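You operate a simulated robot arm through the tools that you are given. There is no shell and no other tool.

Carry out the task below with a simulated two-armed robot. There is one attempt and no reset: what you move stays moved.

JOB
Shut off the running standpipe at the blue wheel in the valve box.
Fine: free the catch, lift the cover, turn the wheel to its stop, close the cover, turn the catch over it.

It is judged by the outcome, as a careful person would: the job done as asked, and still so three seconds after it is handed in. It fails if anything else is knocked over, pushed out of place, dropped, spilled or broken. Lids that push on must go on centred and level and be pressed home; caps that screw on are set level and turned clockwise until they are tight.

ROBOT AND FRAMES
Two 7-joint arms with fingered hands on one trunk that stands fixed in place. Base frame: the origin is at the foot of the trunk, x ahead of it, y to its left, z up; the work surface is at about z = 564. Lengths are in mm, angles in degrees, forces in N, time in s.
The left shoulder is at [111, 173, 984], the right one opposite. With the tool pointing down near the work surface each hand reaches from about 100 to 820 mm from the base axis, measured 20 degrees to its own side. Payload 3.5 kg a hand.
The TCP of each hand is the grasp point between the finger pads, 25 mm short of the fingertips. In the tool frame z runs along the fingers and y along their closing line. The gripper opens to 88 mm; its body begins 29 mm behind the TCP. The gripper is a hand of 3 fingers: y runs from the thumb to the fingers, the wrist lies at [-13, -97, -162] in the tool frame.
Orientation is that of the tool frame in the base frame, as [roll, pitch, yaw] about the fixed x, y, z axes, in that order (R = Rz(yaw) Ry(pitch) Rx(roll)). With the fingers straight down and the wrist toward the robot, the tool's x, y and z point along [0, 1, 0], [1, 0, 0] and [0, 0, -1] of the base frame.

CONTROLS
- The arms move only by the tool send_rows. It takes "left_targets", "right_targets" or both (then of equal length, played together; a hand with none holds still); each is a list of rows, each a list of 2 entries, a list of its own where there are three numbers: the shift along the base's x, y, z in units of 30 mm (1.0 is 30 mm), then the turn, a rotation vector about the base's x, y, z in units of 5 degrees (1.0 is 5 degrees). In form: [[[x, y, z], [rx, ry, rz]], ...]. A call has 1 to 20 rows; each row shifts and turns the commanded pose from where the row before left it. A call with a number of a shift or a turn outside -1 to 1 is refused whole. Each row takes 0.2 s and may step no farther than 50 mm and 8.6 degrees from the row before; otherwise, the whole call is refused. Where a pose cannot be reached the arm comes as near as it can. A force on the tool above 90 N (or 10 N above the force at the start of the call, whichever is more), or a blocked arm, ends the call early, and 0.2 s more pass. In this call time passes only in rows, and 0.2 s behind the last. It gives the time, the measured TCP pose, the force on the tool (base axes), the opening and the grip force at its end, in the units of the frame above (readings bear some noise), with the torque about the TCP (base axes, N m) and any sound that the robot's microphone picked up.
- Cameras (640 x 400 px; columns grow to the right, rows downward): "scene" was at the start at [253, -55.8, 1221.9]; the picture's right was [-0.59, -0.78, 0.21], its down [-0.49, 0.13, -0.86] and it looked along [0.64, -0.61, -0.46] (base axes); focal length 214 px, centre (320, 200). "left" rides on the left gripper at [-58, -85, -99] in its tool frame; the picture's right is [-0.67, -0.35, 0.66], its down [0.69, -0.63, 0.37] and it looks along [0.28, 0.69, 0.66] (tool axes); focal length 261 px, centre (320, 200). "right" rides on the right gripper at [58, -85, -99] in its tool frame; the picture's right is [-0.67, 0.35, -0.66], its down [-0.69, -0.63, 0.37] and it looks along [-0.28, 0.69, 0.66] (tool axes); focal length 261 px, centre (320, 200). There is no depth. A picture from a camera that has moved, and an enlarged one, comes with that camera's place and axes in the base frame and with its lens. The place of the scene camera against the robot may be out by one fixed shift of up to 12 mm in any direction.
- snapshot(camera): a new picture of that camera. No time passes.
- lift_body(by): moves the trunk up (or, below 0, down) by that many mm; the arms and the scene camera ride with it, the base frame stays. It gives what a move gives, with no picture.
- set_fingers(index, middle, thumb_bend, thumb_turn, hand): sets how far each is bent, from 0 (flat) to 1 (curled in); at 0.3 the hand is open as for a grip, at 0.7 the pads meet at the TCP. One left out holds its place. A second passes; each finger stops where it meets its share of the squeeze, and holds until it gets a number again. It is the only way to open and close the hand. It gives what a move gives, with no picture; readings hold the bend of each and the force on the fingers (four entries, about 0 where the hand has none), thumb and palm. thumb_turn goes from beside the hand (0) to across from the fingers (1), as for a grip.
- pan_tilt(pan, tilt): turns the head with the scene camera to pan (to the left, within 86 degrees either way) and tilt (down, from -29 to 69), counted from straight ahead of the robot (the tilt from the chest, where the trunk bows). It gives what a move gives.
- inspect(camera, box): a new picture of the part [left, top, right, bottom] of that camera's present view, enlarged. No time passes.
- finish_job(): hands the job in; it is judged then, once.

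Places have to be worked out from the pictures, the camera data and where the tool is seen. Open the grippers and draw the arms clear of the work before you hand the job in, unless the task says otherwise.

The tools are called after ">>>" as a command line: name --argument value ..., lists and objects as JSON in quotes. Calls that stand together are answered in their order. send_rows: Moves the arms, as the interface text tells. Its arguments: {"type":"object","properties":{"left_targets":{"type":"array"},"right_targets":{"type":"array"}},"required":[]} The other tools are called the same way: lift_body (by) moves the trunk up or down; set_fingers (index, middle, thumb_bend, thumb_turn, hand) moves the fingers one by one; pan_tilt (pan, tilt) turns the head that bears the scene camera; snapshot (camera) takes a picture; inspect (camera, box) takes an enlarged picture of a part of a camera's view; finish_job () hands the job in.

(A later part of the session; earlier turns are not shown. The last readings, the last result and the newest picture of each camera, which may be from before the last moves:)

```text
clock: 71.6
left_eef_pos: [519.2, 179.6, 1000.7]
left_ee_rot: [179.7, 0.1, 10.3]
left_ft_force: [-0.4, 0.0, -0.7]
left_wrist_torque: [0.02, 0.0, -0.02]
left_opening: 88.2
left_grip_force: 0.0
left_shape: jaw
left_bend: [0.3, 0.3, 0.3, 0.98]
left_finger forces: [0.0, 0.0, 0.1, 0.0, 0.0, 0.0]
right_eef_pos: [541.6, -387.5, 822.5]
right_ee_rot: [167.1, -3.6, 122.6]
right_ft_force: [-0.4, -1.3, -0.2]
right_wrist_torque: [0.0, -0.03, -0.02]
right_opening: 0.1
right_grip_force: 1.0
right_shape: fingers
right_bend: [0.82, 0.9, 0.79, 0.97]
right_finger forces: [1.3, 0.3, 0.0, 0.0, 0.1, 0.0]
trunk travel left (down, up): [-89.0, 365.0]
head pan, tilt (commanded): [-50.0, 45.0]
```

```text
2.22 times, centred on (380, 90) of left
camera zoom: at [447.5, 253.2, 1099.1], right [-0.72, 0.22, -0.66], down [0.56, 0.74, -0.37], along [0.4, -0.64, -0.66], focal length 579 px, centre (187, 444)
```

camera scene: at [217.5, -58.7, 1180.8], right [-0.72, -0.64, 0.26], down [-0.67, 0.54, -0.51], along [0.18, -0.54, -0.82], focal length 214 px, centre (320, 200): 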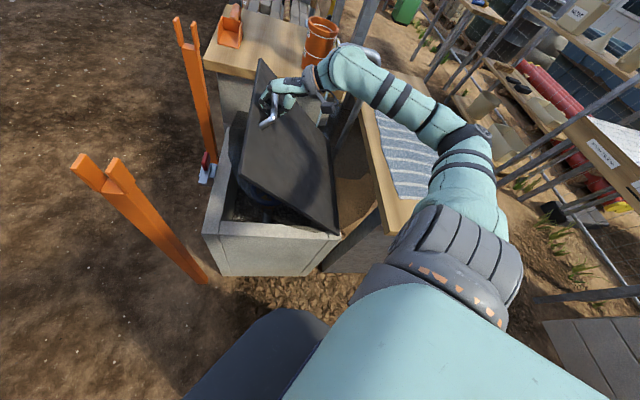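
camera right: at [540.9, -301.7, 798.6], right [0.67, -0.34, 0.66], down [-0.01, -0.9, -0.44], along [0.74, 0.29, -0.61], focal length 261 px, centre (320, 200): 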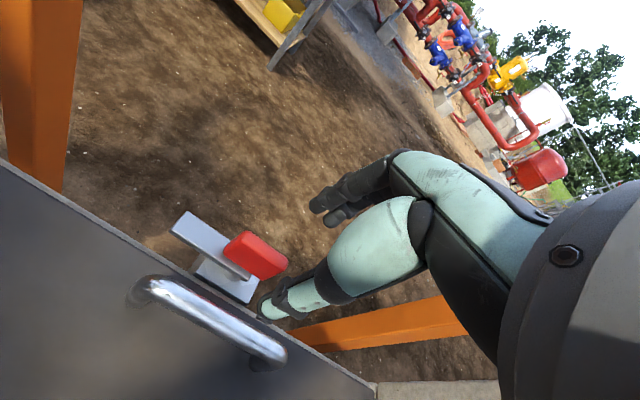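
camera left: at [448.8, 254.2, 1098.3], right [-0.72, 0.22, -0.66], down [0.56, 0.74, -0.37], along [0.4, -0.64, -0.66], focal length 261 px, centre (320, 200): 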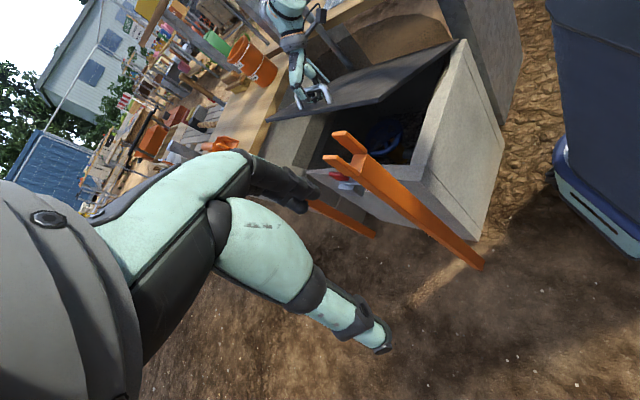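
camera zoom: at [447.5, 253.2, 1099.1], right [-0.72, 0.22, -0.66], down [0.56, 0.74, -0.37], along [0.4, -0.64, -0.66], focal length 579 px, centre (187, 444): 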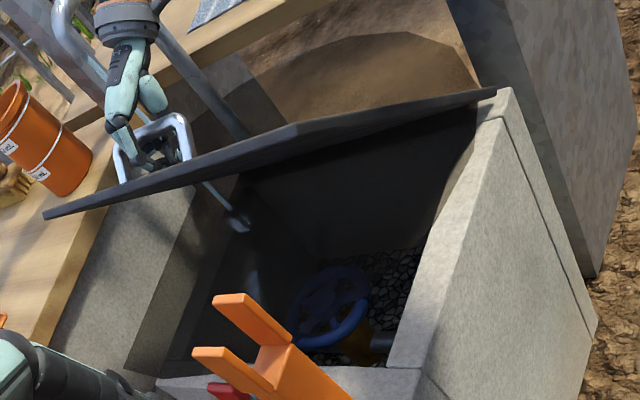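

The load dropped to ~0 with the lid still up: the hinge holds itself by friction at ~40°. I'll open the hook and withdraw straight out of the handle, then push the lid the rest of the way from its outer edge.

>>> set_fingers --hand "right" --index 0.5 --middle 0.5 --thumb_bend 0.42

>>> inspect --camera "right" --box '[140, 140, 440, 400]'

>>> inspect --camera "left" --box '[280, 0, 480, 180]'

```text
clock: 72.6
left_eef_pos: [518.3, 179.3, 1000.5]
left_ee_rot: [179.8, 0.2, 10.3]
left_ft_force: [0.0, -0.1, 0.6]
left_wrist_torque: [0.03, 0.0, -0.02]
left_opening: 88.1
left_grip_force: 0.0
left_shape: jaw
left_bend: [0.3, 0.3, 0.3, 0.98]
left_finger forces: [0.1, 0.1, 0.0, 0.1, 0.0, 0.1]
right_eef_pos: [541.8, -386.6, 822.8]
right_ee_rot: [167.3, -3.7, 122.8]
right_ft_force: [-1.3, -0.7, 0.3]
right_wrist_torque: [0.02, 0.0, 0.02]
right_opening: 48.0
right_grip_force: 0.6
right_shape: fingers
right_bend: [0.52, 0.5, 0.42, 0.97]
right_finger forces: [1.0, 0.1, 0.1, 0.0, 0.0, 0.0]
trunk travel left (down, up): [-89.0, 365.0]
head pan, tilt (commanded): [-50.0, 45.0]
```

```text
1.54 times, centred on (290, 270) of right
camera zoom: at [425.0, -399.5, 904.3], right [0.55, -0.49, 0.67], down [-0.1, -0.84, -0.54], along [0.83, 0.23, -0.51], focal length 401 px, centre (366, 92)
```

zoom: 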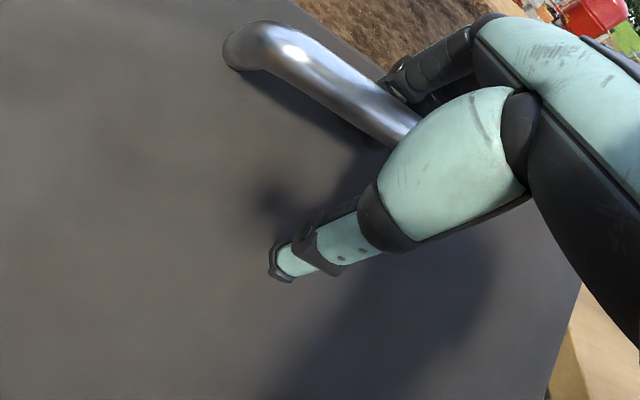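

```text
2.22 times, centred on (380, 90) of left
camera zoom: at [447.3, 253.6, 1099.1], right [-0.72, 0.22, -0.66], down [0.56, 0.74, -0.37], along [0.4, -0.64, -0.66], focal length 579 px, centre (187, 444)
```

zoom: 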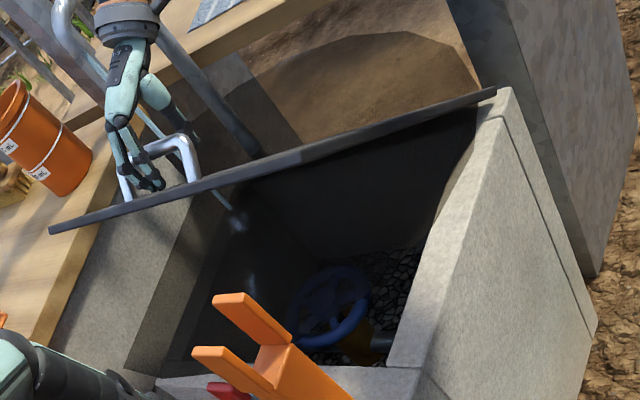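

The lid holds with the hand open. Withdrawing up and out of the handle along the finger axis.

>>> send_rows --right_targets '[[[-0.1, -0.08, 0.5], [0, 0, 0]], [[-0.12, -0.08, 0.65], [0, 0, 0]], [[-0.12, -0.08, 0.7], [0, 0, 0]], [[0, 0, 0.6], [0, 0, 0]]]'

>>> snapshot --camera "scene"

>>> inspect --camera "left" --box '[280, 0, 480, 180]'

```text
clock: 73.6
left_eef_pos: [519.5, 179.9, 999.6]
left_ee_rot: [179.6, 0.1, 10.3]
left_ft_force: [0.0, -1.0, -0.9]
left_wrist_torque: [0.02, -0.01, 0.02]
left_opening: 88.0
left_grip_force: 0.1
left_shape: jaw
left_bend: [0.3, 0.3, 0.3, 0.98]
left_finger forces: [0.1, 0.0, 0.0, 0.0, 0.1, 0.0]
right_eef_pos: [530.9, -393.4, 896.1]
right_ee_rot: [167.3, -3.6, 122.7]
right_ft_force: [-0.5, -0.1, 1.2]
right_wrist_torque: [0.03, 0.02, -0.01]
right_opening: 49.9
right_grip_force: 0.1
right_shape: fingers
right_bend: [0.5, 0.5, 0.42, 0.97]
right_finger forces: [0.0, 0.0, 0.0, 0.0, 0.0, 0.1]
trunk travel left (down, up): [-89.0, 365.0]
head pan, tilt (commanded): [-50.0, 45.0]
```

```text
taken
camera scene: at [216.2, -59.5, 1181.0], right [-0.72, -0.64, 0.26], down [-0.67, 0.54, -0.51], along [0.19, -0.54, -0.82], focal length 214 px, centre (320, 200)
```

scene: 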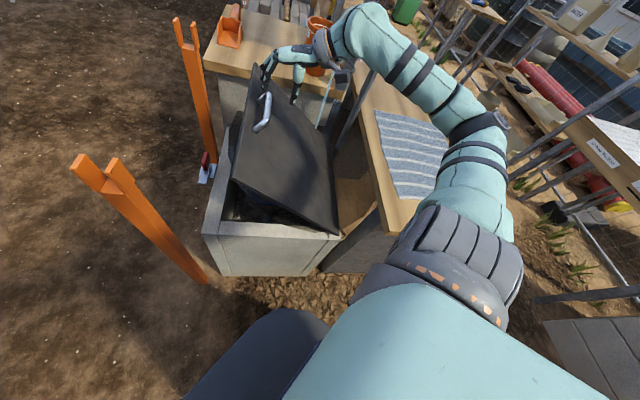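

```text
2.22 times, centred on (380, 90) of left
camera zoom: at [447.4, 253.8, 1099.0], right [-0.72, 0.22, -0.66], down [0.56, 0.74, -0.37], along [0.4, -0.64, -0.66], focal length 579 px, centre (187, 444)
```

zoom: 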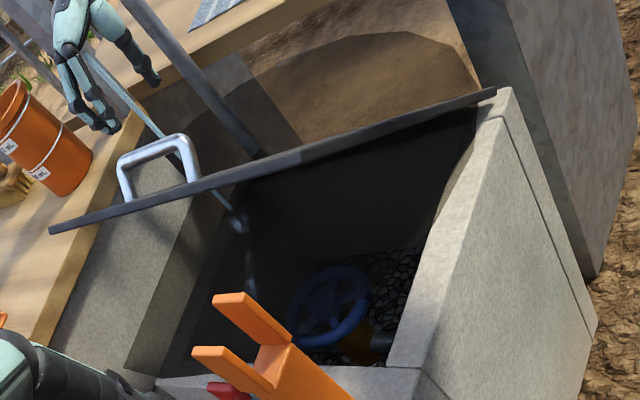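

The lid stays up on its own at ~39°. I'll re-hook the handle with a steeper forward tilt, which lets me carry it higher. First I reorient just above the bar.

>>> send_rows --right_targets '[[[-0.153, -0.097, -0.067], [0.463, -0.714, 0]], [[-0.153, -0.097, -0.067], [0.463, -0.714, 0]], [[-0.153, -0.097, -0.067], [0.463, -0.714, 0]], [[-0.153, -0.097, -0.067], [0.463, -0.714, 0]]]'

>>> snapshot --camera "right"

>>> snapshot --camera "scene"

```text
clock: 74.6
left_eef_pos: [519.9, 178.7, 999.3]
left_ee_rot: [179.7, 0.1, 10.3]
left_ft_force: [0.5, -0.7, -0.1]
left_wrist_torque: [-0.05, -0.02, -0.02]
left_opening: 87.9
left_grip_force: 0.1
left_shape: jaw
left_bend: [0.3, 0.3, 0.3, 0.98]
left_finger forces: [0.0, 0.0, 0.0, 0.0, 0.0, 0.0]
right_eef_pos: [514.0, -405.9, 887.8]
right_ee_rot: [150.2, -3.5, 123.7]
right_ft_force: [-0.1, -0.7, 0.1]
right_wrist_torque: [-0.05, 0.0, 0.0]
right_opening: 49.8
right_grip_force: 0.0
right_shape: fingers
right_bend: [0.5, 0.5, 0.42, 0.97]
right_finger forces: [0.0, 0.0, 0.0, 0.1, 0.1, 0.0]
trunk travel left (down, up): [-89.0, 365.0]
head pan, tilt (commanded): [-50.0, 45.0]
```

```text
taken
camera right: at [380.1, -428.8, 935.6], right [0.38, -0.61, 0.7], down [0.06, -0.74, -0.67], along [0.92, 0.29, -0.25], focal length 261 px, centre (320, 200)
```

right: 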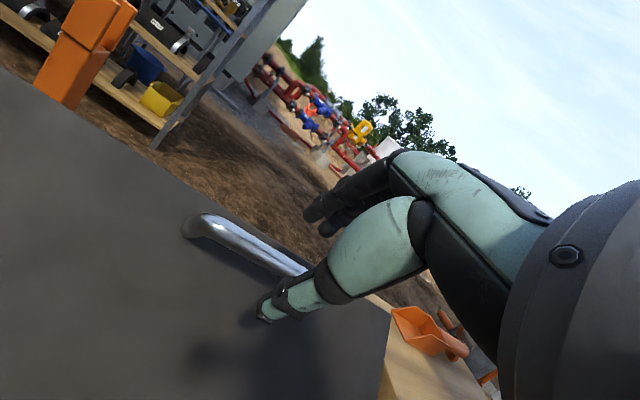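

```text
taken
camera scene: at [216.2, -59.9, 1181.0], right [-0.72, -0.64, 0.26], down [-0.67, 0.54, -0.51], along [0.19, -0.54, -0.82], focal length 214 px, centre (320, 200)
```

scene: 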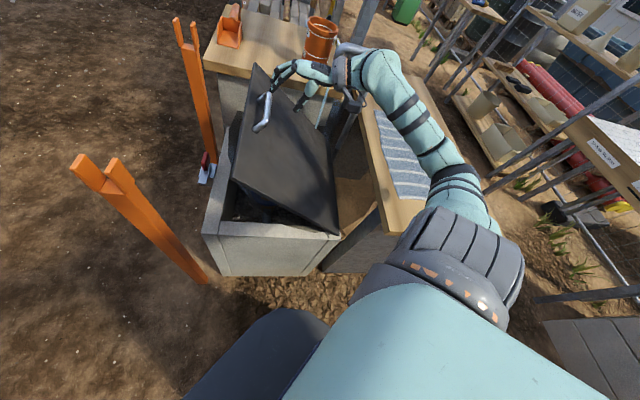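

The handle model fits (bar centre ≈ (537, -383, 824)). I'll move in along the finger axis to straddle the bar.

>>> send_rows --right_targets '[[[0.225, 0.208, -0.603], [0, 0, 0]], [[0.225, 0.208, -0.603], [0, 0, 0]], [[0.225, 0.208, -0.603], [0, 0, 0]]]'

>>> inspect --camera "right" --box '[140, 140, 440, 400]'

>>> inspect --camera "scene" --box '[220, 40, 360, 160]'

```text
clock: 75.4
left_eef_pos: [520.3, 178.8, 1000.0]
left_ee_rot: [179.6, 0.0, 10.3]
left_ft_force: [-0.2, 0.6, -0.5]
left_wrist_torque: [0.0, 0.0, 0.01]
left_opening: 88.2
left_grip_force: 0.1
left_shape: jaw
left_bend: [0.3, 0.3, 0.3, 0.98]
left_finger forces: [0.0, 0.1, 0.0, 0.0, 0.1, 0.0]
right_eef_pos: [532.7, -387.1, 834.1]
right_ee_rot: [150.4, -3.4, 123.6]
right_ft_force: [0.0, -0.1, -0.1]
right_wrist_torque: [0.01, 0.02, -0.02]
right_opening: 50.0
right_grip_force: 0.0
right_shape: fingers
right_bend: [0.5, 0.5, 0.42, 0.97]
right_finger forces: [0.0, 0.0, 0.1, 0.0, 0.0, 0.1]
trunk travel left (down, up): [-89.0, 365.0]
head pan, tilt (commanded): [-50.0, 45.0]
```

```text
1.54 times, centred on (290, 270) of right
camera zoom: at [400.3, -410.0, 880.9], right [0.38, -0.61, 0.7], down [0.05, -0.74, -0.67], along [0.92, 0.29, -0.25], focal length 401 px, centre (366, 92)
```

zoom: 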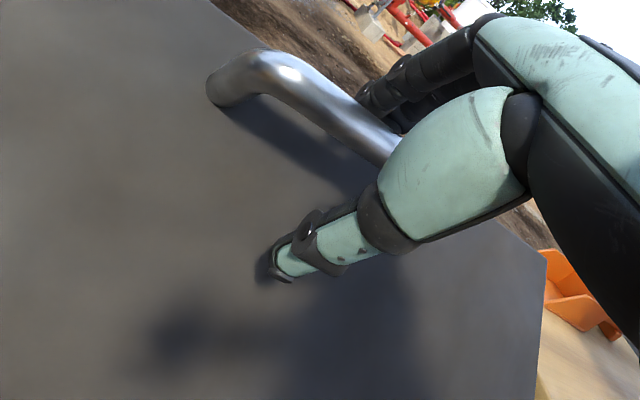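

```text
3.33 times, centred on (290, 100) of scene
camera zoom: at [216.6, -59.7, 1180.9], right [-0.72, -0.64, 0.26], down [-0.67, 0.54, -0.51], along [0.18, -0.54, -0.82], focal length 715 px, centre (420, 533)
```

zoom: 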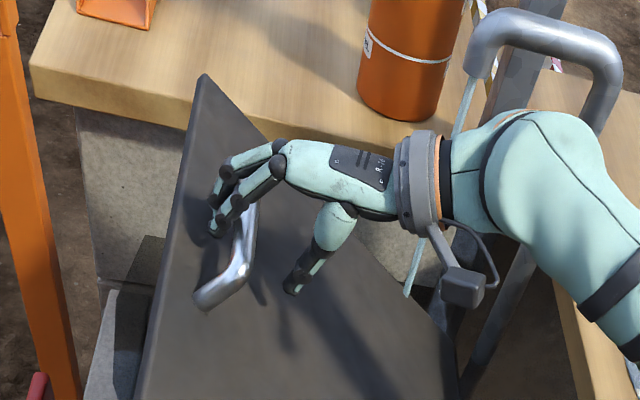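

The bar is between thumb and fingers but about 11 mm past the grasp point. I'll move in another 18 mm and close the hook.

>>> send_rows --right_targets '[[[0.25, 0.16, -0.52], [0, 0, 0]]]'

>>> set_fingers --hand "right" --index 0.9 --middle 0.9 --thumb_bend 0.9

```text
clock: 75.8
left_eef_pos: [519.1, 179.3, 1000.1]
left_ee_rot: [179.6, 0.2, 10.3]
left_ft_force: [0.2, -0.6, 1.0]
left_wrist_torque: [-0.01, -0.01, 0.0]
left_opening: 88.0
left_grip_force: 0.1
left_shape: jaw
left_bend: [0.3, 0.3, 0.3, 0.98]
left_finger forces: [0.0, 0.0, 0.0, 0.0, 0.0, 0.0]
right_eef_pos: [541.9, -381.4, 818.1]
right_ee_rot: [150.3, -3.6, 123.7]
right_ft_force: [0.6, -0.7, 0.0]
right_wrist_torque: [-0.02, 0.02, -0.03]
right_opening: 49.8
right_grip_force: 0.4
right_shape: fingers
right_bend: [0.5, 0.5, 0.42, 0.97]
right_finger forces: [0.2, 0.1, 0.1, 0.0, 0.0, 0.1]
trunk travel left (down, up): [-89.0, 365.0]
head pan, tilt (commanded): [-50.0, 45.0]
```

```text
clock: 76.8
left_eef_pos: [520.9, 180.8, 998.0]
left_ee_rot: [179.7, 0.3, 10.4]
left_ft_force: [-0.7, -0.5, 0.0]
left_wrist_torque: [0.0, -0.04, 0.01]
left_opening: 87.9
left_grip_force: 0.0
left_shape: jaw
left_bend: [0.3, 0.3, 0.3, 0.98]
left_finger forces: [0.0, 0.0, 0.0, 0.0, 0.0, 0.0]
right_eef_pos: [542.3, -382.0, 817.4]
right_ee_rot: [150.4, -3.5, 123.7]
right_ft_force: [11.5, 8.6, -1.7]
right_wrist_torque: [-0.1, 0.19, 0.11]
right_opening: 1.2
right_grip_force: 5.6
right_shape: fingers
right_bend: [0.89, 0.89, 0.8, 0.97]
right_finger forces: [0.1, 11.2, 0.0, 0.0, 0.0, 0.0]
trunk travel left (down, up): [-89.0, 365.0]
head pan, tilt (commanded): [-50.0, 45.0]
```

Hooked again. Continuing the arc from ~40° toward 52°, watching the reach reports.

>>> send_rows --right_targets '[[[-0.299, -0.305, 0.367], [0.213, -0.21, -0.1]], [[-0.313, -0.319, 0.347], [0.213, -0.21, -0.1]], [[-0.32, -0.326, 0.33], [0.213, -0.21, -0.1]], [[-0.331, -0.338, 0.307], [0.213, -0.21, -0.1]], [[-0.341, -0.347, 0.29], [0.213, -0.21, -0.1]]]'

>>> snapshot --camera "scene"

```text
clock: 78.0
left_eef_pos: [520.1, 181.8, 999.4]
left_ee_rot: [179.7, 0.2, 10.2]
left_ft_force: [0.4, 0.5, 1.1]
left_wrist_torque: [-0.01, 0.03, -0.01]
left_opening: 88.4
left_grip_force: 0.1
left_shape: jaw
left_bend: [0.3, 0.3, 0.3, 0.98]
left_finger forces: [0.0, 0.0, 0.1, 0.0, 0.0, 0.0]
right_eef_pos: [493.7, -429.4, 869.6]
right_ee_rot: [143.1, -5.1, 121.8]
right_ft_force: [9.6, 9.3, 2.0]
right_wrist_torque: [-0.14, 0.15, 0.18]
right_opening: 1.3
right_grip_force: 5.3
right_shape: fingers
right_bend: [0.89, 0.89, 0.8, 0.97]
right_finger forces: [0.0, 10.6, 0.1, 0.0, 0.0, 0.1]
trunk travel left (down, up): [-89.0, 365.0]
head pan, tilt (commanded): [-50.0, 45.0]
```

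```text
taken
camera scene: at [217.7, -58.1, 1180.8], right [-0.72, -0.64, 0.26], down [-0.67, 0.54, -0.51], along [0.18, -0.54, -0.82], focal length 214 px, centre (320, 200)
```

scene: 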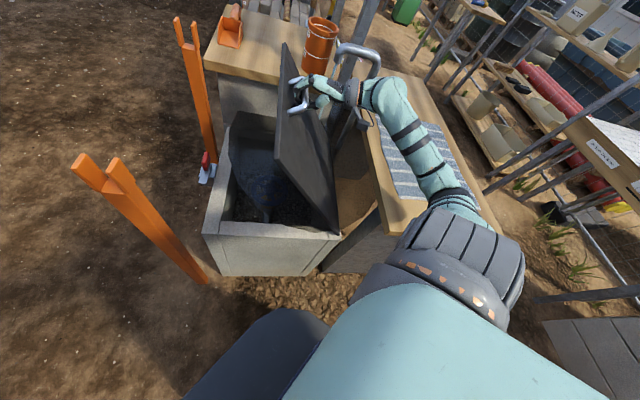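

At ~52° everything is still comfortable. I'll carry on to about 65°.

>>> send_rows --right_targets '[[[-0.348, -0.355, 0.263], [0.213, -0.21, -0.15]], [[-0.357, -0.364, 0.243], [0.213, -0.21, -0.15]], [[-0.362, -0.369, 0.22], [0.213, -0.21, -0.15]], [[-0.371, -0.378, 0.2], [0.213, -0.21, -0.15]], [[-0.376, -0.383, 0.177], [0.213, -0.21, -0.15]]]'

>>> snapshot --camera "scene"

>>> snapshot --camera "left"

```text
clock: 79.2
left_eef_pos: [518.2, 181.5, 999.4]
left_ee_rot: [179.5, 0.1, 10.3]
left_ft_force: [0.5, -0.6, -0.9]
left_wrist_torque: [-0.02, 0.02, 0.01]
left_opening: 87.8
left_grip_force: 0.0
left_shape: jaw
left_bend: [0.3, 0.3, 0.3, 0.98]
left_finger forces: [0.0, 0.0, 0.0, 0.0, 0.1, 0.0]
right_eef_pos: [438.9, -485.6, 901.6]
right_ee_rot: [135.8, -7.0, 118.9]
right_ft_force: [7.9, 9.1, 2.9]
right_wrist_torque: [-0.16, 0.1, 0.14]
right_opening: 1.5
right_grip_force: 4.7
right_shape: fingers
right_bend: [0.89, 0.89, 0.8, 0.97]
right_finger forces: [0.0, 9.8, 0.1, 0.0, 0.0, 0.1]
trunk travel left (down, up): [-89.0, 365.0]
head pan, tilt (commanded): [-50.0, 45.0]
```

```text
taken
camera scene: at [217.1, -58.0, 1181.0], right [-0.72, -0.64, 0.26], down [-0.67, 0.54, -0.51], along [0.18, -0.54, -0.82], focal length 214 px, centre (320, 200)
```

scene: 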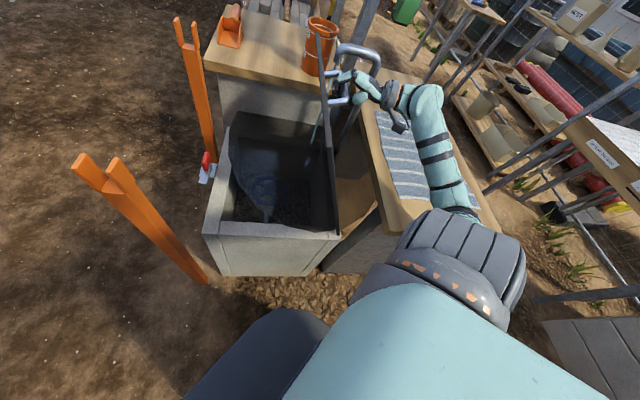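

```text
taken
camera left: at [448.1, 255.2, 1098.3], right [-0.72, 0.22, -0.66], down [0.56, 0.74, -0.37], along [0.4, -0.64, -0.66], focal length 261 px, centre (320, 200)
```

left: 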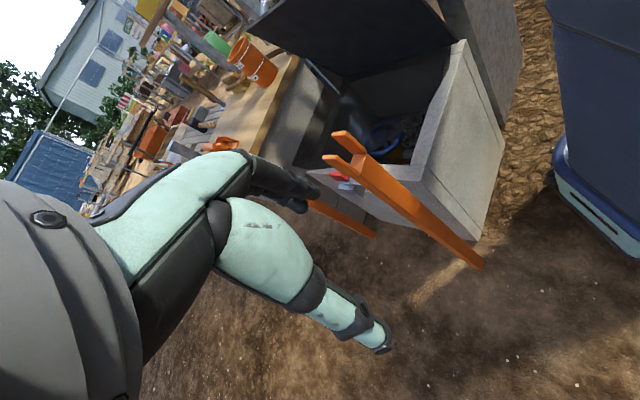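

At ~65° the box interior is in clear view and the reach is still good. Continuing to about 75°.

>>> send_rows --right_targets '[[[-0.38, -0.388, 0.15], [0.213, -0.21, -0.2]], [[-0.385, -0.393, 0.127], [0.213, -0.21, -0.2]], [[-0.387, -0.395, 0.103], [0.213, -0.21, -0.2]], [[-0.39, -0.397, 0.08], [0.213, -0.21, -0.2]]]'

>>> snapshot --camera "scene"

```text
clock: 80.2
left_eef_pos: [519.8, 181.0, 998.4]
left_ee_rot: [179.6, 0.1, 10.3]
left_ft_force: [-0.3, -0.5, 0.1]
left_wrist_torque: [-0.02, 0.04, 0.0]
left_opening: 87.9
left_grip_force: 0.1
left_shape: jaw
left_bend: [0.3, 0.3, 0.3, 0.98]
left_finger forces: [0.1, 0.0, 0.0, 0.0, 0.0, 0.0]
right_eef_pos: [391.8, -532.9, 915.3]
right_ee_rot: [130.0, -8.9, 115.7]
right_ft_force: [5.7, 6.8, 2.6]
right_wrist_torque: [-0.16, 0.07, 0.11]
right_opening: 1.1
right_grip_force: 4.4
right_shape: fingers
right_bend: [0.89, 0.9, 0.8, 0.97]
right_finger forces: [0.0, 8.4, 0.1, 0.1, 0.0, 0.0]
trunk travel left (down, up): [-89.0, 365.0]
head pan, tilt (commanded): [-50.0, 45.0]
```

```text
taken
camera scene: at [216.8, -58.2, 1181.0], right [-0.72, -0.64, 0.26], down [-0.67, 0.54, -0.51], along [0.18, -0.54, -0.82], focal length 214 px, centre (320, 200)
```

scene: 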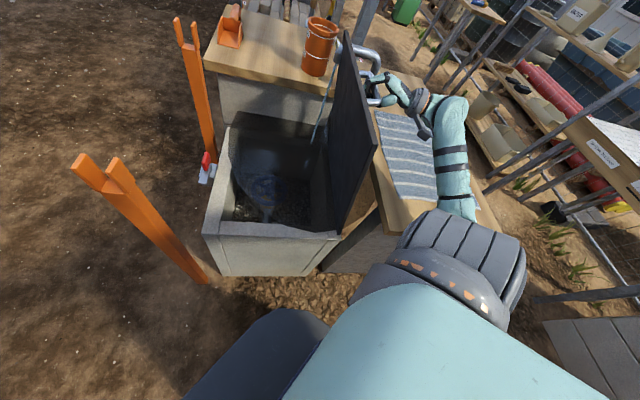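

At ~75° the lid's far corner comes near the standpipe's spout, so I'll check that clearance up close before going further.

>>> inspect --camera "scene" --box '[280, 10, 420, 130]'

>>> inspect --camera "left" --box '[240, 0, 480, 200]'

>>> snapshot --camera "right"

```text
3.33 times, centred on (350, 70) of scene
camera zoom: at [216.8, -58.2, 1181.0], right [-0.72, -0.64, 0.26], down [-0.67, 0.54, -0.51], along [0.18, -0.54, -0.82], focal length 715 px, centre (220, 633)
```

zoom: 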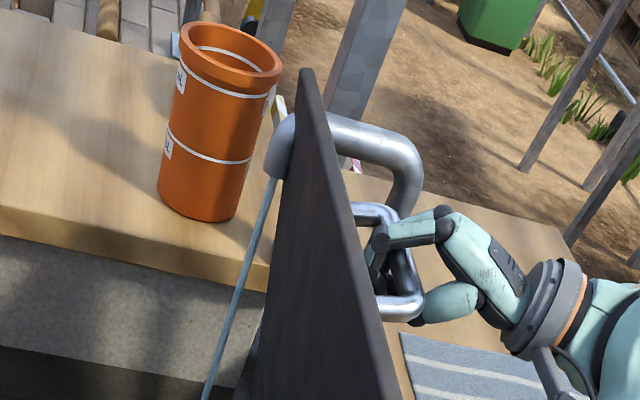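

```text
2.00 times, centred on (360, 100) of left
camera zoom: at [447.8, 255.0, 1098.5], right [-0.72, 0.22, -0.66], down [0.56, 0.74, -0.37], along [0.4, -0.64, -0.66], focal length 521 px, centre (240, 400)
```

zoom: 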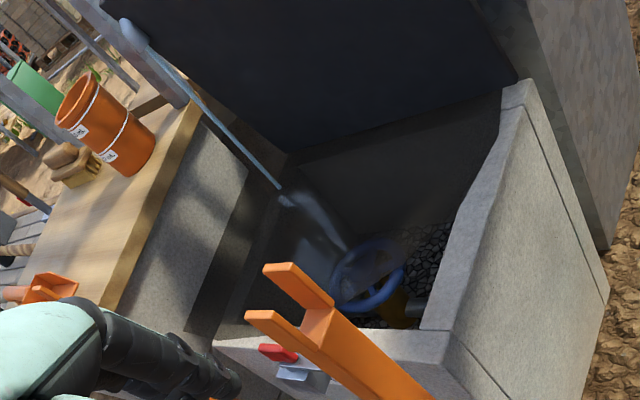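

```text
taken
camera right: at [249.8, -538.1, 923.2], right [0.08, -0.81, 0.58], down [0.13, -0.57, -0.81], along [0.99, 0.14, 0.06], focal length 261 px, centre (320, 200)
```

right: 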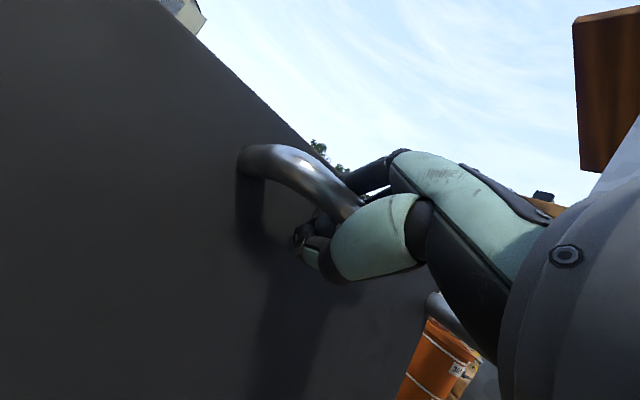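

The pipe passes beyond the lid's far edge, so there's no interference, and the pull is a steady ~8.5 N. Four more steps take it to about 85°.

>>> send_rows --right_targets '[[[-0.394, -0.402, 0.057], [0.142, -0.14, -0.2]], [[-0.394, -0.402, 0.03], [0.142, -0.14, -0.2]], [[-0.394, -0.402, 0.007], [0.142, -0.14, -0.2]], [[-0.394, -0.402, -0.02], [0.142, -0.14, -0.2]]]'

>>> snapshot --camera "scene"

```text
clock: 81.2
left_eef_pos: [519.1, 181.2, 1000.2]
left_ee_rot: [179.8, 0.1, 10.2]
left_ft_force: [-0.5, 0.2, -0.4]
left_wrist_torque: [-0.02, 0.0, 0.0]
left_opening: 88.1
left_grip_force: 0.0
left_shape: jaw
left_bend: [0.3, 0.3, 0.3, 0.98]
left_finger forces: [0.0, 0.0, 0.1, 0.0, 0.0, 0.0]
right_eef_pos: [344.8, -581.5, 916.6]
right_ee_rot: [126.3, -10.4, 112.3]
right_ft_force: [4.2, 4.9, -0.4]
right_wrist_torque: [-0.08, 0.07, 0.05]
right_opening: 1.1
right_grip_force: 3.3
right_shape: fingers
right_bend: [0.89, 0.9, 0.8, 0.97]
right_finger forces: [0.1, 6.8, 0.0, 0.0, 0.1, 0.0]
trunk travel left (down, up): [-89.0, 365.0]
head pan, tilt (commanded): [-50.0, 45.0]
```

```text
taken
camera scene: at [216.9, -58.8, 1180.9], right [-0.72, -0.64, 0.26], down [-0.67, 0.54, -0.51], along [0.18, -0.54, -0.82], focal length 214 px, centre (320, 200)
```

scene: 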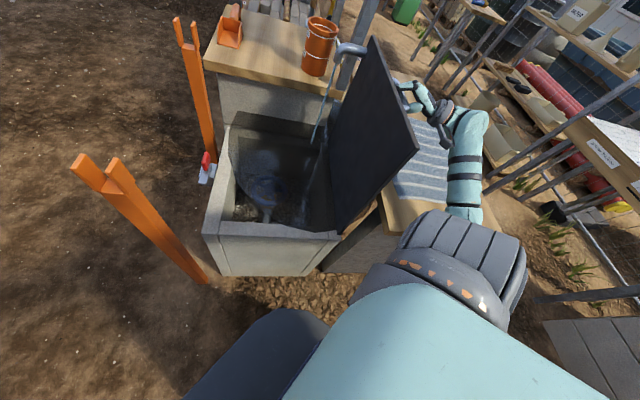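

The lid is at ~85° with falling load. Three more small steps will bring it just past vertical so it rests securely open.

>>> send_rows --right_targets '[[[-0.394, -0.402, -0.043], [0.142, -0.14, -0.15]], [[-0.394, -0.402, -0.065], [0.142, -0.14, -0.15]], [[-0.35, -0.357, -0.08], [0.142, -0.14, -0.15]]]'

>>> snapshot --camera "scene"

>>> snapshot --camera "left"

```text
clock: 82.0
left_eef_pos: [520.8, 179.0, 999.5]
left_ee_rot: [179.7, 0.2, 10.2]
left_ft_force: [0.2, 0.1, 0.3]
left_wrist_torque: [-0.01, 0.01, -0.01]
left_opening: 87.9
left_grip_force: 0.0
left_shape: jaw
left_bend: [0.3, 0.3, 0.3, 0.98]
left_finger forces: [0.0, 0.1, 0.2, 0.1, 0.0, 0.0]
right_eef_pos: [310.5, -616.9, 910.4]
right_ee_rot: [123.5, -11.6, 110.6]
right_ft_force: [3.7, 7.1, -3.7]
right_wrist_torque: [-0.03, 0.04, 0.07]
right_opening: 1.3
right_grip_force: 3.4
right_shape: fingers
right_bend: [0.89, 0.89, 0.8, 0.97]
right_finger forces: [0.1, 8.2, 0.1, 0.0, 0.1, 0.0]
trunk travel left (down, up): [-89.0, 365.0]
head pan, tilt (commanded): [-50.0, 45.0]
```

```text
taken
camera scene: at [217.1, -59.1, 1180.8], right [-0.72, -0.64, 0.26], down [-0.67, 0.54, -0.51], along [0.18, -0.54, -0.82], focal length 214 px, centre (320, 200)
```

scene: 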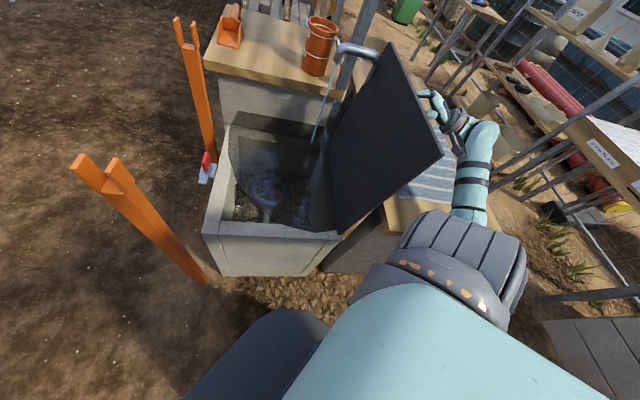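

```text
taken
camera left: at [448.2, 254.1, 1098.5], right [-0.72, 0.22, -0.66], down [0.56, 0.74, -0.37], along [0.4, -0.64, -0.66], focal length 261 px, centre (320, 200)
```

left: 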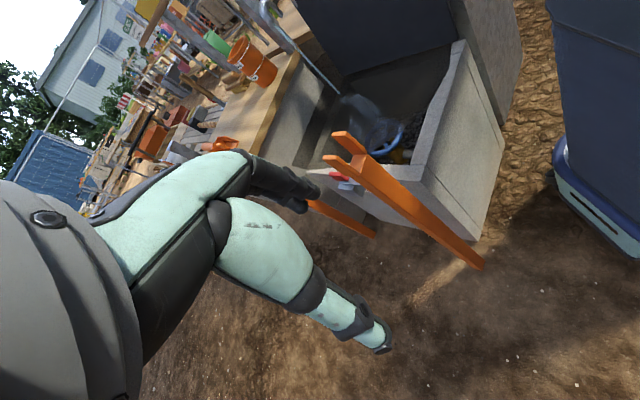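

The lid stands just past vertical. I'll open the hook and back the hand out along the finger axis, checking that the lid stays put.

>>> set_fingers --hand "right" --index 0.42 --middle 0.42 --thumb_bend 0.4

>>> send_rows --right_targets '[[[-0.5, -0.27, 0.36], [0, 0, 0]], [[-0.5, -0.27, 0.36], [0, 0, 0]], [[-0.5, -0.27, 0.36], [0, 0, 0]], [[-0.3, -0.1, 0.6], [0, 0, 0]]]'

>>> snapshot --camera "scene"

>>> snapshot --camera "right"

```text
clock: 83.0
left_eef_pos: [518.3, 179.0, 1000.5]
left_ee_rot: [179.9, 0.0, 10.3]
left_ft_force: [0.1, -0.6, -0.7]
left_wrist_torque: [-0.01, 0.02, -0.01]
left_opening: 88.0
left_grip_force: 0.0
left_shape: jaw
left_bend: [0.3, 0.3, 0.3, 0.98]
left_finger forces: [0.0, 0.0, 0.0, 0.0, 0.0, 0.1]
right_eef_pos: [309.8, -618.6, 909.6]
right_ee_rot: [123.3, -11.6, 110.5]
right_ft_force: [-5.6, -5.0, -4.9]
right_wrist_torque: [-0.01, 0.07, 0.0]
right_opening: 48.3
right_grip_force: 3.9
right_shape: fingers
right_bend: [0.53, 0.43, 0.4, 0.97]
right_finger forces: [7.8, 0.6, 0.0, 0.0, 0.0, 0.0]
trunk travel left (down, up): [-89.0, 365.0]
head pan, tilt (commanded): [-50.0, 45.0]
```

```text
clock: 84.0
left_eef_pos: [518.1, 180.6, 1000.4]
left_ee_rot: [179.6, 0.1, 10.3]
left_ft_force: [0.1, 0.3, -1.0]
left_wrist_torque: [0.0, 0.03, -0.02]
left_opening: 88.1
left_grip_force: 0.1
left_shape: jaw
left_bend: [0.3, 0.3, 0.3, 0.98]
left_finger forces: [0.0, 0.0, 0.1, 0.0, 0.0, 0.0]
right_eef_pos: [255.5, -644.0, 960.6]
right_ee_rot: [123.5, -11.6, 110.5]
right_ft_force: [0.1, -0.1, 0.3]
right_wrist_torque: [-0.01, 0.01, -0.06]
right_opening: 61.1
right_grip_force: 0.0
right_shape: fingers
right_bend: [0.42, 0.42, 0.4, 0.97]
right_finger forces: [0.0, 0.0, 0.0, 0.0, 0.1, 0.1]
trunk travel left (down, up): [-89.0, 365.0]
head pan, tilt (commanded): [-50.0, 45.0]
```

```text
taken
camera scene: at [216.1, -59.5, 1181.1], right [-0.72, -0.64, 0.26], down [-0.67, 0.54, -0.51], along [0.19, -0.54, -0.82], focal length 214 px, centre (320, 200)
```

scene: 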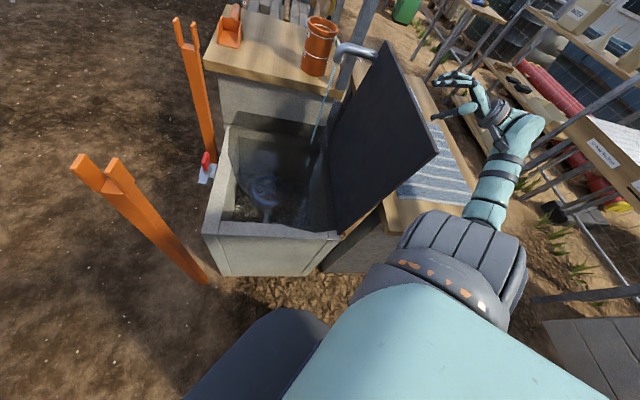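

```text
taken
camera right: at [113.7, -634.2, 956.5], right [-0.06, -0.86, 0.5], down [0.15, -0.51, -0.85], along [0.99, 0.03, 0.15], focal length 261 px, centre (320, 200)
```

right: 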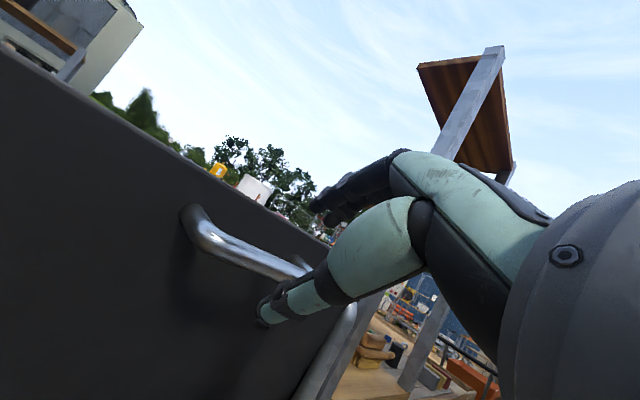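

The lid stays open by itself and the hand is clear. I'll bring the arm back over the near top corner of the lid: first retract and rise.

>>> send_rows --right_targets '[[[-0.5, 0.825, 0.743], [0, 0, 0]], [[-0.5, 0.825, 0.743], [0, 0, 0]], [[-0.5, 0.825, 0.743], [0, 0, 0]], [[-0.4, 0.825, 0.743], [0, 0, 0]]]'

>>> snapshot --camera "scene"

>>> snapshot --camera "left"

```text
clock: 85.0
left_eef_pos: [518.8, 180.8, 1000.2]
left_ee_rot: [179.7, 0.1, 10.3]
left_ft_force: [-0.1, -0.3, -0.1]
left_wrist_torque: [0.01, 0.01, 0.03]
left_opening: 87.9
left_grip_force: 0.1
left_shape: jaw
left_bend: [0.3, 0.3, 0.3, 0.98]
left_finger forces: [0.0, 0.1, 0.0, 0.1, 0.0, 0.0]
right_eef_pos: [199.9, -545.4, 1050.9]
right_ee_rot: [123.5, -11.6, 110.5]
right_ft_force: [-0.3, -1.0, -1.2]
right_wrist_torque: [0.01, -0.02, 0.01]
right_opening: 60.7
right_grip_force: 0.0
right_shape: fingers
right_bend: [0.42, 0.42, 0.4, 0.97]
right_finger forces: [0.0, 0.1, 0.0, 0.0, 0.1, 0.0]
trunk travel left (down, up): [-89.0, 365.0]
head pan, tilt (commanded): [-50.0, 45.0]
```

```text
taken
camera scene: at [216.3, -59.3, 1181.0], right [-0.72, -0.64, 0.26], down [-0.67, 0.54, -0.51], along [0.19, -0.54, -0.82], focal length 214 px, centre (320, 200)
```

scene: 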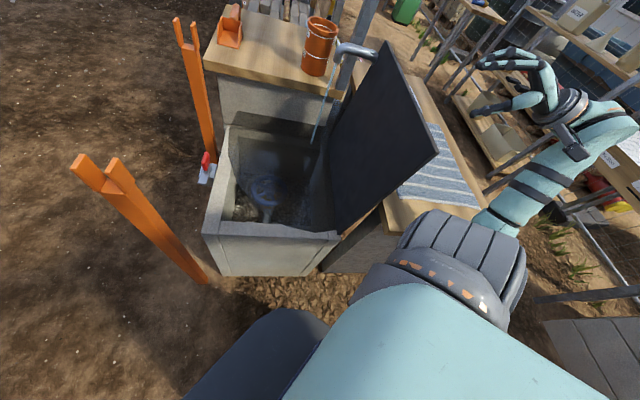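

```text
taken
camera left: at [447.4, 254.0, 1098.9], right [-0.72, 0.22, -0.66], down [0.56, 0.74, -0.37], along [0.4, -0.64, -0.66], focal length 261 px, centre (320, 200)
```

left: 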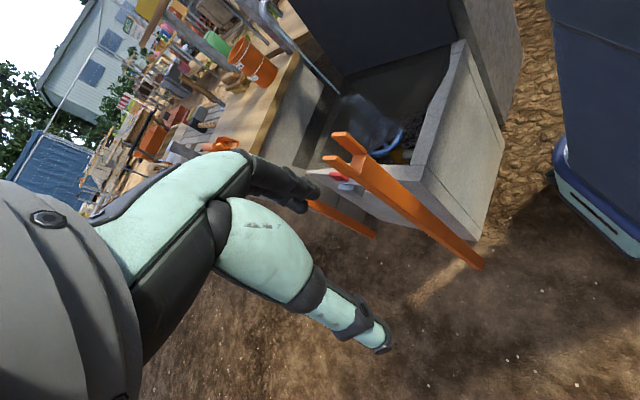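

The hand is high behind the lid at z≈1051 with the lid's top at ~950. Now I'll cross over to the box side.

>>> send_rows --right_targets '[[[0.833, 0.963, 0.2], [0, 0, 0]], [[0.833, 0.963, 0.2], [0, 0, 0]], [[0.833, 0.963, 0.1], [0, 0, 0]], [[0.833, 0.963, 0], [0, 0, 0]]]'

>>> snapshot --camera "scene"

```text
clock: 86.0
left_eef_pos: [520.4, 180.6, 999.7]
left_ee_rot: [179.6, 0.0, 10.3]
left_ft_force: [0.6, 0.3, 0.5]
left_wrist_torque: [0.01, 0.0, -0.05]
left_opening: 88.1
left_grip_force: 0.0
left_shape: jaw
left_bend: [0.3, 0.3, 0.3, 0.98]
left_finger forces: [0.0, 0.0, 0.0, 0.0, 0.0, 0.0]
right_eef_pos: [299.7, -428.0, 1064.0]
right_ee_rot: [123.5, -11.6, 110.5]
right_ft_force: [-0.7, -0.3, -0.3]
right_wrist_torque: [-0.01, 0.02, -0.01]
right_opening: 61.3
right_grip_force: 0.1
right_shape: fingers
right_bend: [0.42, 0.42, 0.4, 0.97]
right_finger forces: [0.0, 0.0, 0.0, 0.0, 0.1, 0.0]
trunk travel left (down, up): [-89.0, 365.0]
head pan, tilt (commanded): [-50.0, 45.0]
```

```text
taken
camera scene: at [216.6, -59.3, 1181.0], right [-0.72, -0.64, 0.26], down [-0.67, 0.54, -0.51], along [0.18, -0.54, -0.82], focal length 214 px, centre (320, 200)
```

scene: 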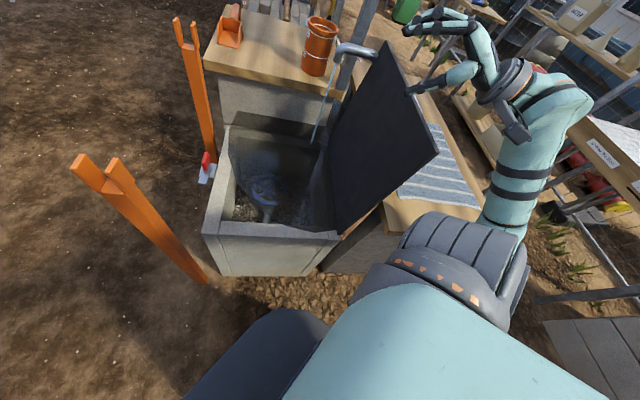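

Now over the lid's near corner with good margin. I'll continue forward-left, slightly higher so the forearm clears that corner too.

>>> send_rows --right_targets '[[[0.8, 0.85, 0.4], [0, 0, 0]], [[0.9, 0.9, 0.3], [0, 0, 0]], [[0.95, 0.95, 0.1], [0, 0, 0]], [[0.95, 0.95, 0], [0, 0, 0]]]'

>>> snapshot --camera "scene"

>>> snapshot --camera "left"

```text
clock: 87.0
left_eef_pos: [519.4, 180.4, 999.1]
left_ee_rot: [179.7, 0.1, 10.3]
left_ft_force: [-0.2, 0.1, -0.6]
left_wrist_torque: [-0.01, 0.01, -0.02]
left_opening: 88.2
left_grip_force: 0.1
left_shape: jaw
left_bend: [0.3, 0.3, 0.3, 0.98]
left_finger forces: [0.0, 0.0, 0.0, 0.0, 0.0, 0.0]
right_eef_pos: [410.3, -319.9, 1090.6]
right_ee_rot: [123.5, -11.5, 110.9]
right_ft_force: [-1.0, 0.4, -0.1]
right_wrist_torque: [-0.01, -0.03, -0.02]
right_opening: 61.3
right_grip_force: 0.0
right_shape: fingers
right_bend: [0.42, 0.42, 0.4, 0.97]
right_finger forces: [0.0, 0.0, 0.0, 0.0, 0.0, 0.0]
right hand out of reach, approached as far as the arm can: row 4
trunk travel left (down, up): [-89.0, 365.0]
head pan, tilt (commanded): [-50.0, 45.0]
```

```text
taken
camera scene: at [216.5, -58.3, 1181.0], right [-0.72, -0.64, 0.26], down [-0.67, 0.54, -0.51], along [0.18, -0.54, -0.82], focal length 214 px, centre (320, 200)
```

scene: 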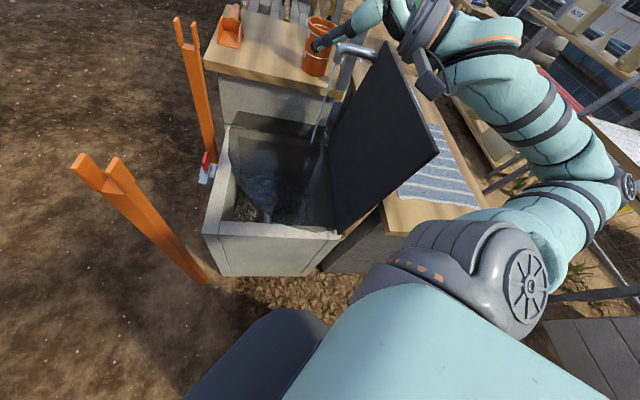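

```text
taken
camera left: at [447.6, 255.0, 1098.6], right [-0.72, 0.22, -0.66], down [0.56, 0.74, -0.37], along [0.4, -0.64, -0.66], focal length 261 px, centre (320, 200)
```

left: 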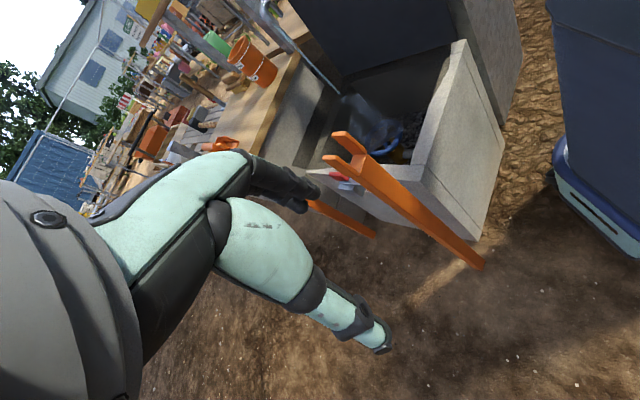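

The arm reached a posture limit with the elbow out to the right. I'll ease down gently while yawing the hand clockwise, in short batches so nothing swings.

>>> send_rows --right_targets '[[[0.1, -0.1, -0.5], [0, 0, -0.6]], [[0.1, -0.1, -0.5], [0, 0, -0.6]], [[0.1, -0.1, -0.5], [0, 0, -0.6]]]'

>>> snapshot --camera "scene"

```text
clock: 87.8
left_eef_pos: [518.8, 180.1, 1000.7]
left_ee_rot: [179.7, 0.1, 10.3]
left_ft_force: [0.8, -1.0, 0.9]
left_wrist_torque: [0.01, 0.01, 0.01]
left_opening: 88.1
left_grip_force: 0.0
left_shape: jaw
left_bend: [0.3, 0.3, 0.3, 0.98]
left_finger forces: [0.0, 0.1, 0.0, 0.0, 0.0, 0.0]
right_eef_pos: [437.6, -352.3, 1054.7]
right_ee_rot: [123.6, -11.6, 101.5]
right_ft_force: [-1.4, -0.1, -0.7]
right_wrist_torque: [-0.01, 0.01, -0.02]
right_opening: 61.3
right_grip_force: 0.1
right_shape: fingers
right_bend: [0.42, 0.42, 0.4, 0.97]
right_finger forces: [0.0, 0.1, 0.1, 0.1, 0.1, 0.0]
right hand out of reach, approached as far as the arm can: row 1, 2, 3
trunk travel left (down, up): [-89.0, 365.0]
head pan, tilt (commanded): [-50.0, 45.0]
```

```text
taken
camera scene: at [216.5, -59.7, 1180.9], right [-0.72, -0.64, 0.26], down [-0.67, 0.54, -0.51], along [0.18, -0.54, -0.82], focal length 214 px, centre (320, 200)
```

scene: 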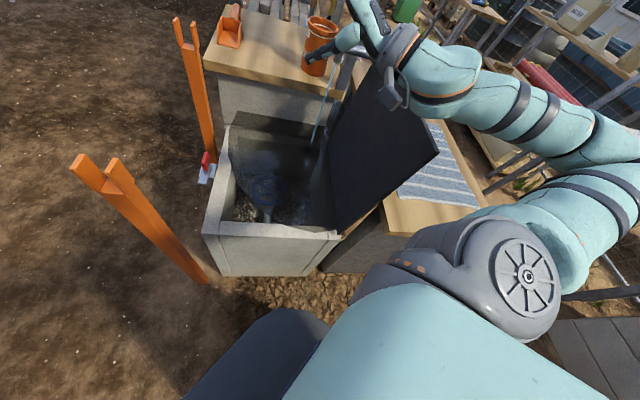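

The elbow is rising into the cramped posture because the hand is folded close to the shoulder. I'll extend forward while reducing the tilt to relieve it, in small steps.

>>> send_rows --right_targets '[[[0.5, 0.1, 0], [-0.319, 0.948, 0]], [[0.5, 0.1, 0], [-0.319, 0.948, 0]], [[0.5, 0.1, 0], [-0.319, 0.948, 0]], [[0.5, 0.1, 0], [-0.319, 0.948, 0]]]'

>>> snapshot --camera "scene"

```text
clock: 88.8
left_eef_pos: [519.4, 179.3, 1000.3]
left_ee_rot: [179.7, 0.1, 10.3]
left_ft_force: [0.1, -0.5, 0.1]
left_wrist_torque: [0.01, 0.0, -0.03]
left_opening: 87.8
left_grip_force: 0.0
left_shape: jaw
left_bend: [0.3, 0.3, 0.3, 0.98]
left_finger forces: [0.0, 0.1, 0.1, 0.0, 0.0, 0.0]
right_eef_pos: [499.8, -341.8, 1055.3]
right_ee_rot: [143.7, -8.4, 97.9]
right_ft_force: [0.0, -0.7, 1.1]
right_wrist_torque: [0.02, 0.01, -0.04]
right_opening: 61.3
right_grip_force: 0.0
right_shape: fingers
right_bend: [0.42, 0.42, 0.4, 0.97]
right_finger forces: [0.0, 0.1, 0.1, 0.1, 0.1, 0.0]
trunk travel left (down, up): [-89.0, 365.0]
head pan, tilt (commanded): [-50.0, 45.0]
```

```text
taken
camera scene: at [217.0, -59.6, 1180.8], right [-0.72, -0.64, 0.26], down [-0.67, 0.54, -0.51], along [0.18, -0.54, -0.82], focal length 214 px, centre (320, 200)
```

scene: 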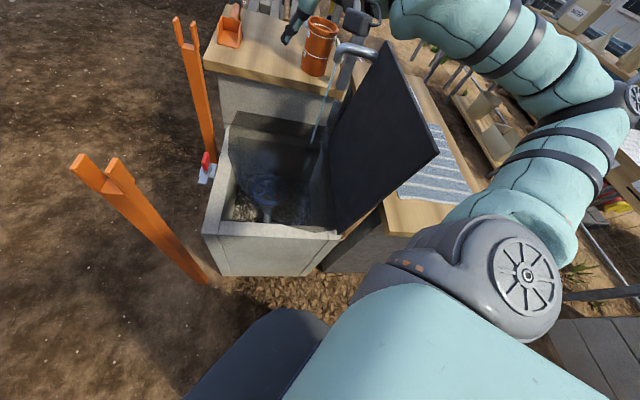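

Now in reach again, but this elbow-up posture can't reach down to the wheel, and dropping the elbow here would sweep the lid. I'll raise the trunk so that the elbow change happens above the lid's top edge.

>>> lift_body --by 180

>>> snapshot --camera "scene"

```text
clock: 90.8
left_eef_pos: [519.5, 180.7, 1180.5]
left_ee_rot: [179.7, 0.1, 10.3]
left_ft_force: [-1.7, -0.7, 0.2]
left_wrist_torque: [-0.01, -0.01, -0.01]
left_opening: 88.2
left_grip_force: 0.1
left_shape: jaw
left_bend: [0.3, 0.3, 0.3, 0.98]
left_finger forces: [0.0, 0.1, 0.1, 0.1, 0.1, 0.0]
right_eef_pos: [498.7, -340.5, 1235.8]
right_ee_rot: [143.5, -8.5, 98.0]
right_ft_force: [0.2, -0.1, 0.2]
right_wrist_torque: [0.04, -0.04, 0.02]
right_opening: 61.3
right_grip_force: 0.0
right_shape: fingers
right_bend: [0.42, 0.42, 0.4, 0.97]
right_finger forces: [0.0, 0.0, 0.1, 0.0, 0.0, 0.0]
trunk travel left (down, up): [-269.0, 185.0]
head pan, tilt (commanded): [-50.0, 45.0]
```

```text
taken
camera scene: at [91.5, -59.7, 1408.3], right [-0.76, -0.64, 0.07], down [-0.52, 0.54, -0.66], along [0.39, -0.54, -0.75], focal length 214 px, centre (320, 200)
```

scene: 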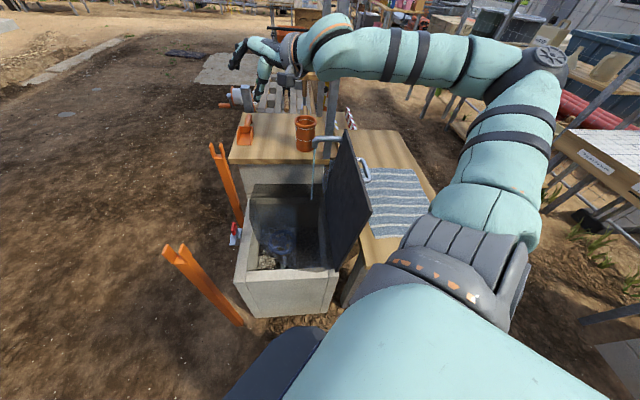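

With the trunk raised, the arm is well above everything. I'll turn the hand inward toward yaw ~148 while lowering slightly, so the elbow can come down.

>>> send_rows --right_targets '[[[-0.26, 0.4, -0.27], [0, 0, 1]], [[-0.26, 0.4, -0.27], [0, 0, 1]], [[-0.26, 0.4, -0.27], [0, 0, 1]], [[-0.26, 0.4, -0.27], [0, 0, 1]], [[-0.26, 0.4, -0.27], [0, 0, 1]], [[-0.26, 0.4, -0.27], [0, 0, 1]], [[-0.26, 0.4, -0.27], [0, 0, 1]], [[-0.26, 0.4, -0.27], [0, 0, 1]], [[-0.26, 0.4, -0.27], [0, 0, 1]], [[-0.26, 0.4, -0.27], [0, 0, 1]]]'

>>> snapshot --camera "scene"

```text
clock: 93.0
left_eef_pos: [519.7, 179.7, 1181.0]
left_ee_rot: [179.7, 0.1, 10.2]
left_ft_force: [0.0, -0.6, 0.3]
left_wrist_torque: [-0.03, 0.0, -0.04]
left_opening: 87.9
left_grip_force: 0.1
left_shape: jaw
left_bend: [0.3, 0.3, 0.3, 0.98]
left_finger forces: [0.0, 0.1, 0.0, 0.0, 0.1, 0.0]
right_eef_pos: [419.5, -220.7, 1154.0]
right_ee_rot: [143.5, -8.4, 148.1]
right_ft_force: [0.2, 0.8, 0.1]
right_wrist_torque: [0.0, 0.02, 0.03]
right_opening: 61.2
right_grip_force: 0.0
right_shape: fingers
right_bend: [0.42, 0.42, 0.4, 0.97]
right_finger forces: [0.0, 0.1, 0.0, 0.0, 0.0, 0.0]
trunk travel left (down, up): [-269.0, 185.0]
head pan, tilt (commanded): [-50.0, 45.0]
```

```text
taken
camera scene: at [91.6, -59.7, 1408.3], right [-0.76, -0.64, 0.07], down [-0.52, 0.54, -0.66], along [0.39, -0.54, -0.75], focal length 214 px, centre (320, 200)
```

scene: 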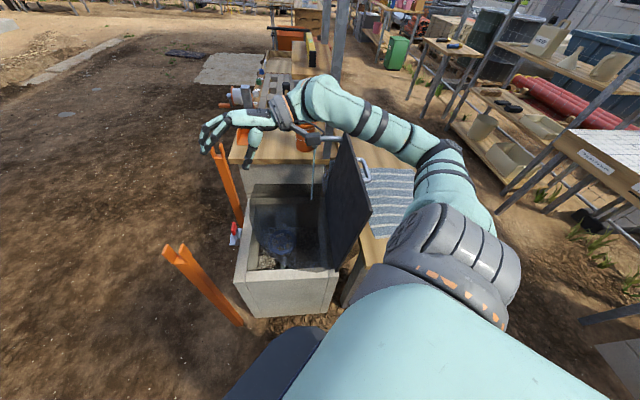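

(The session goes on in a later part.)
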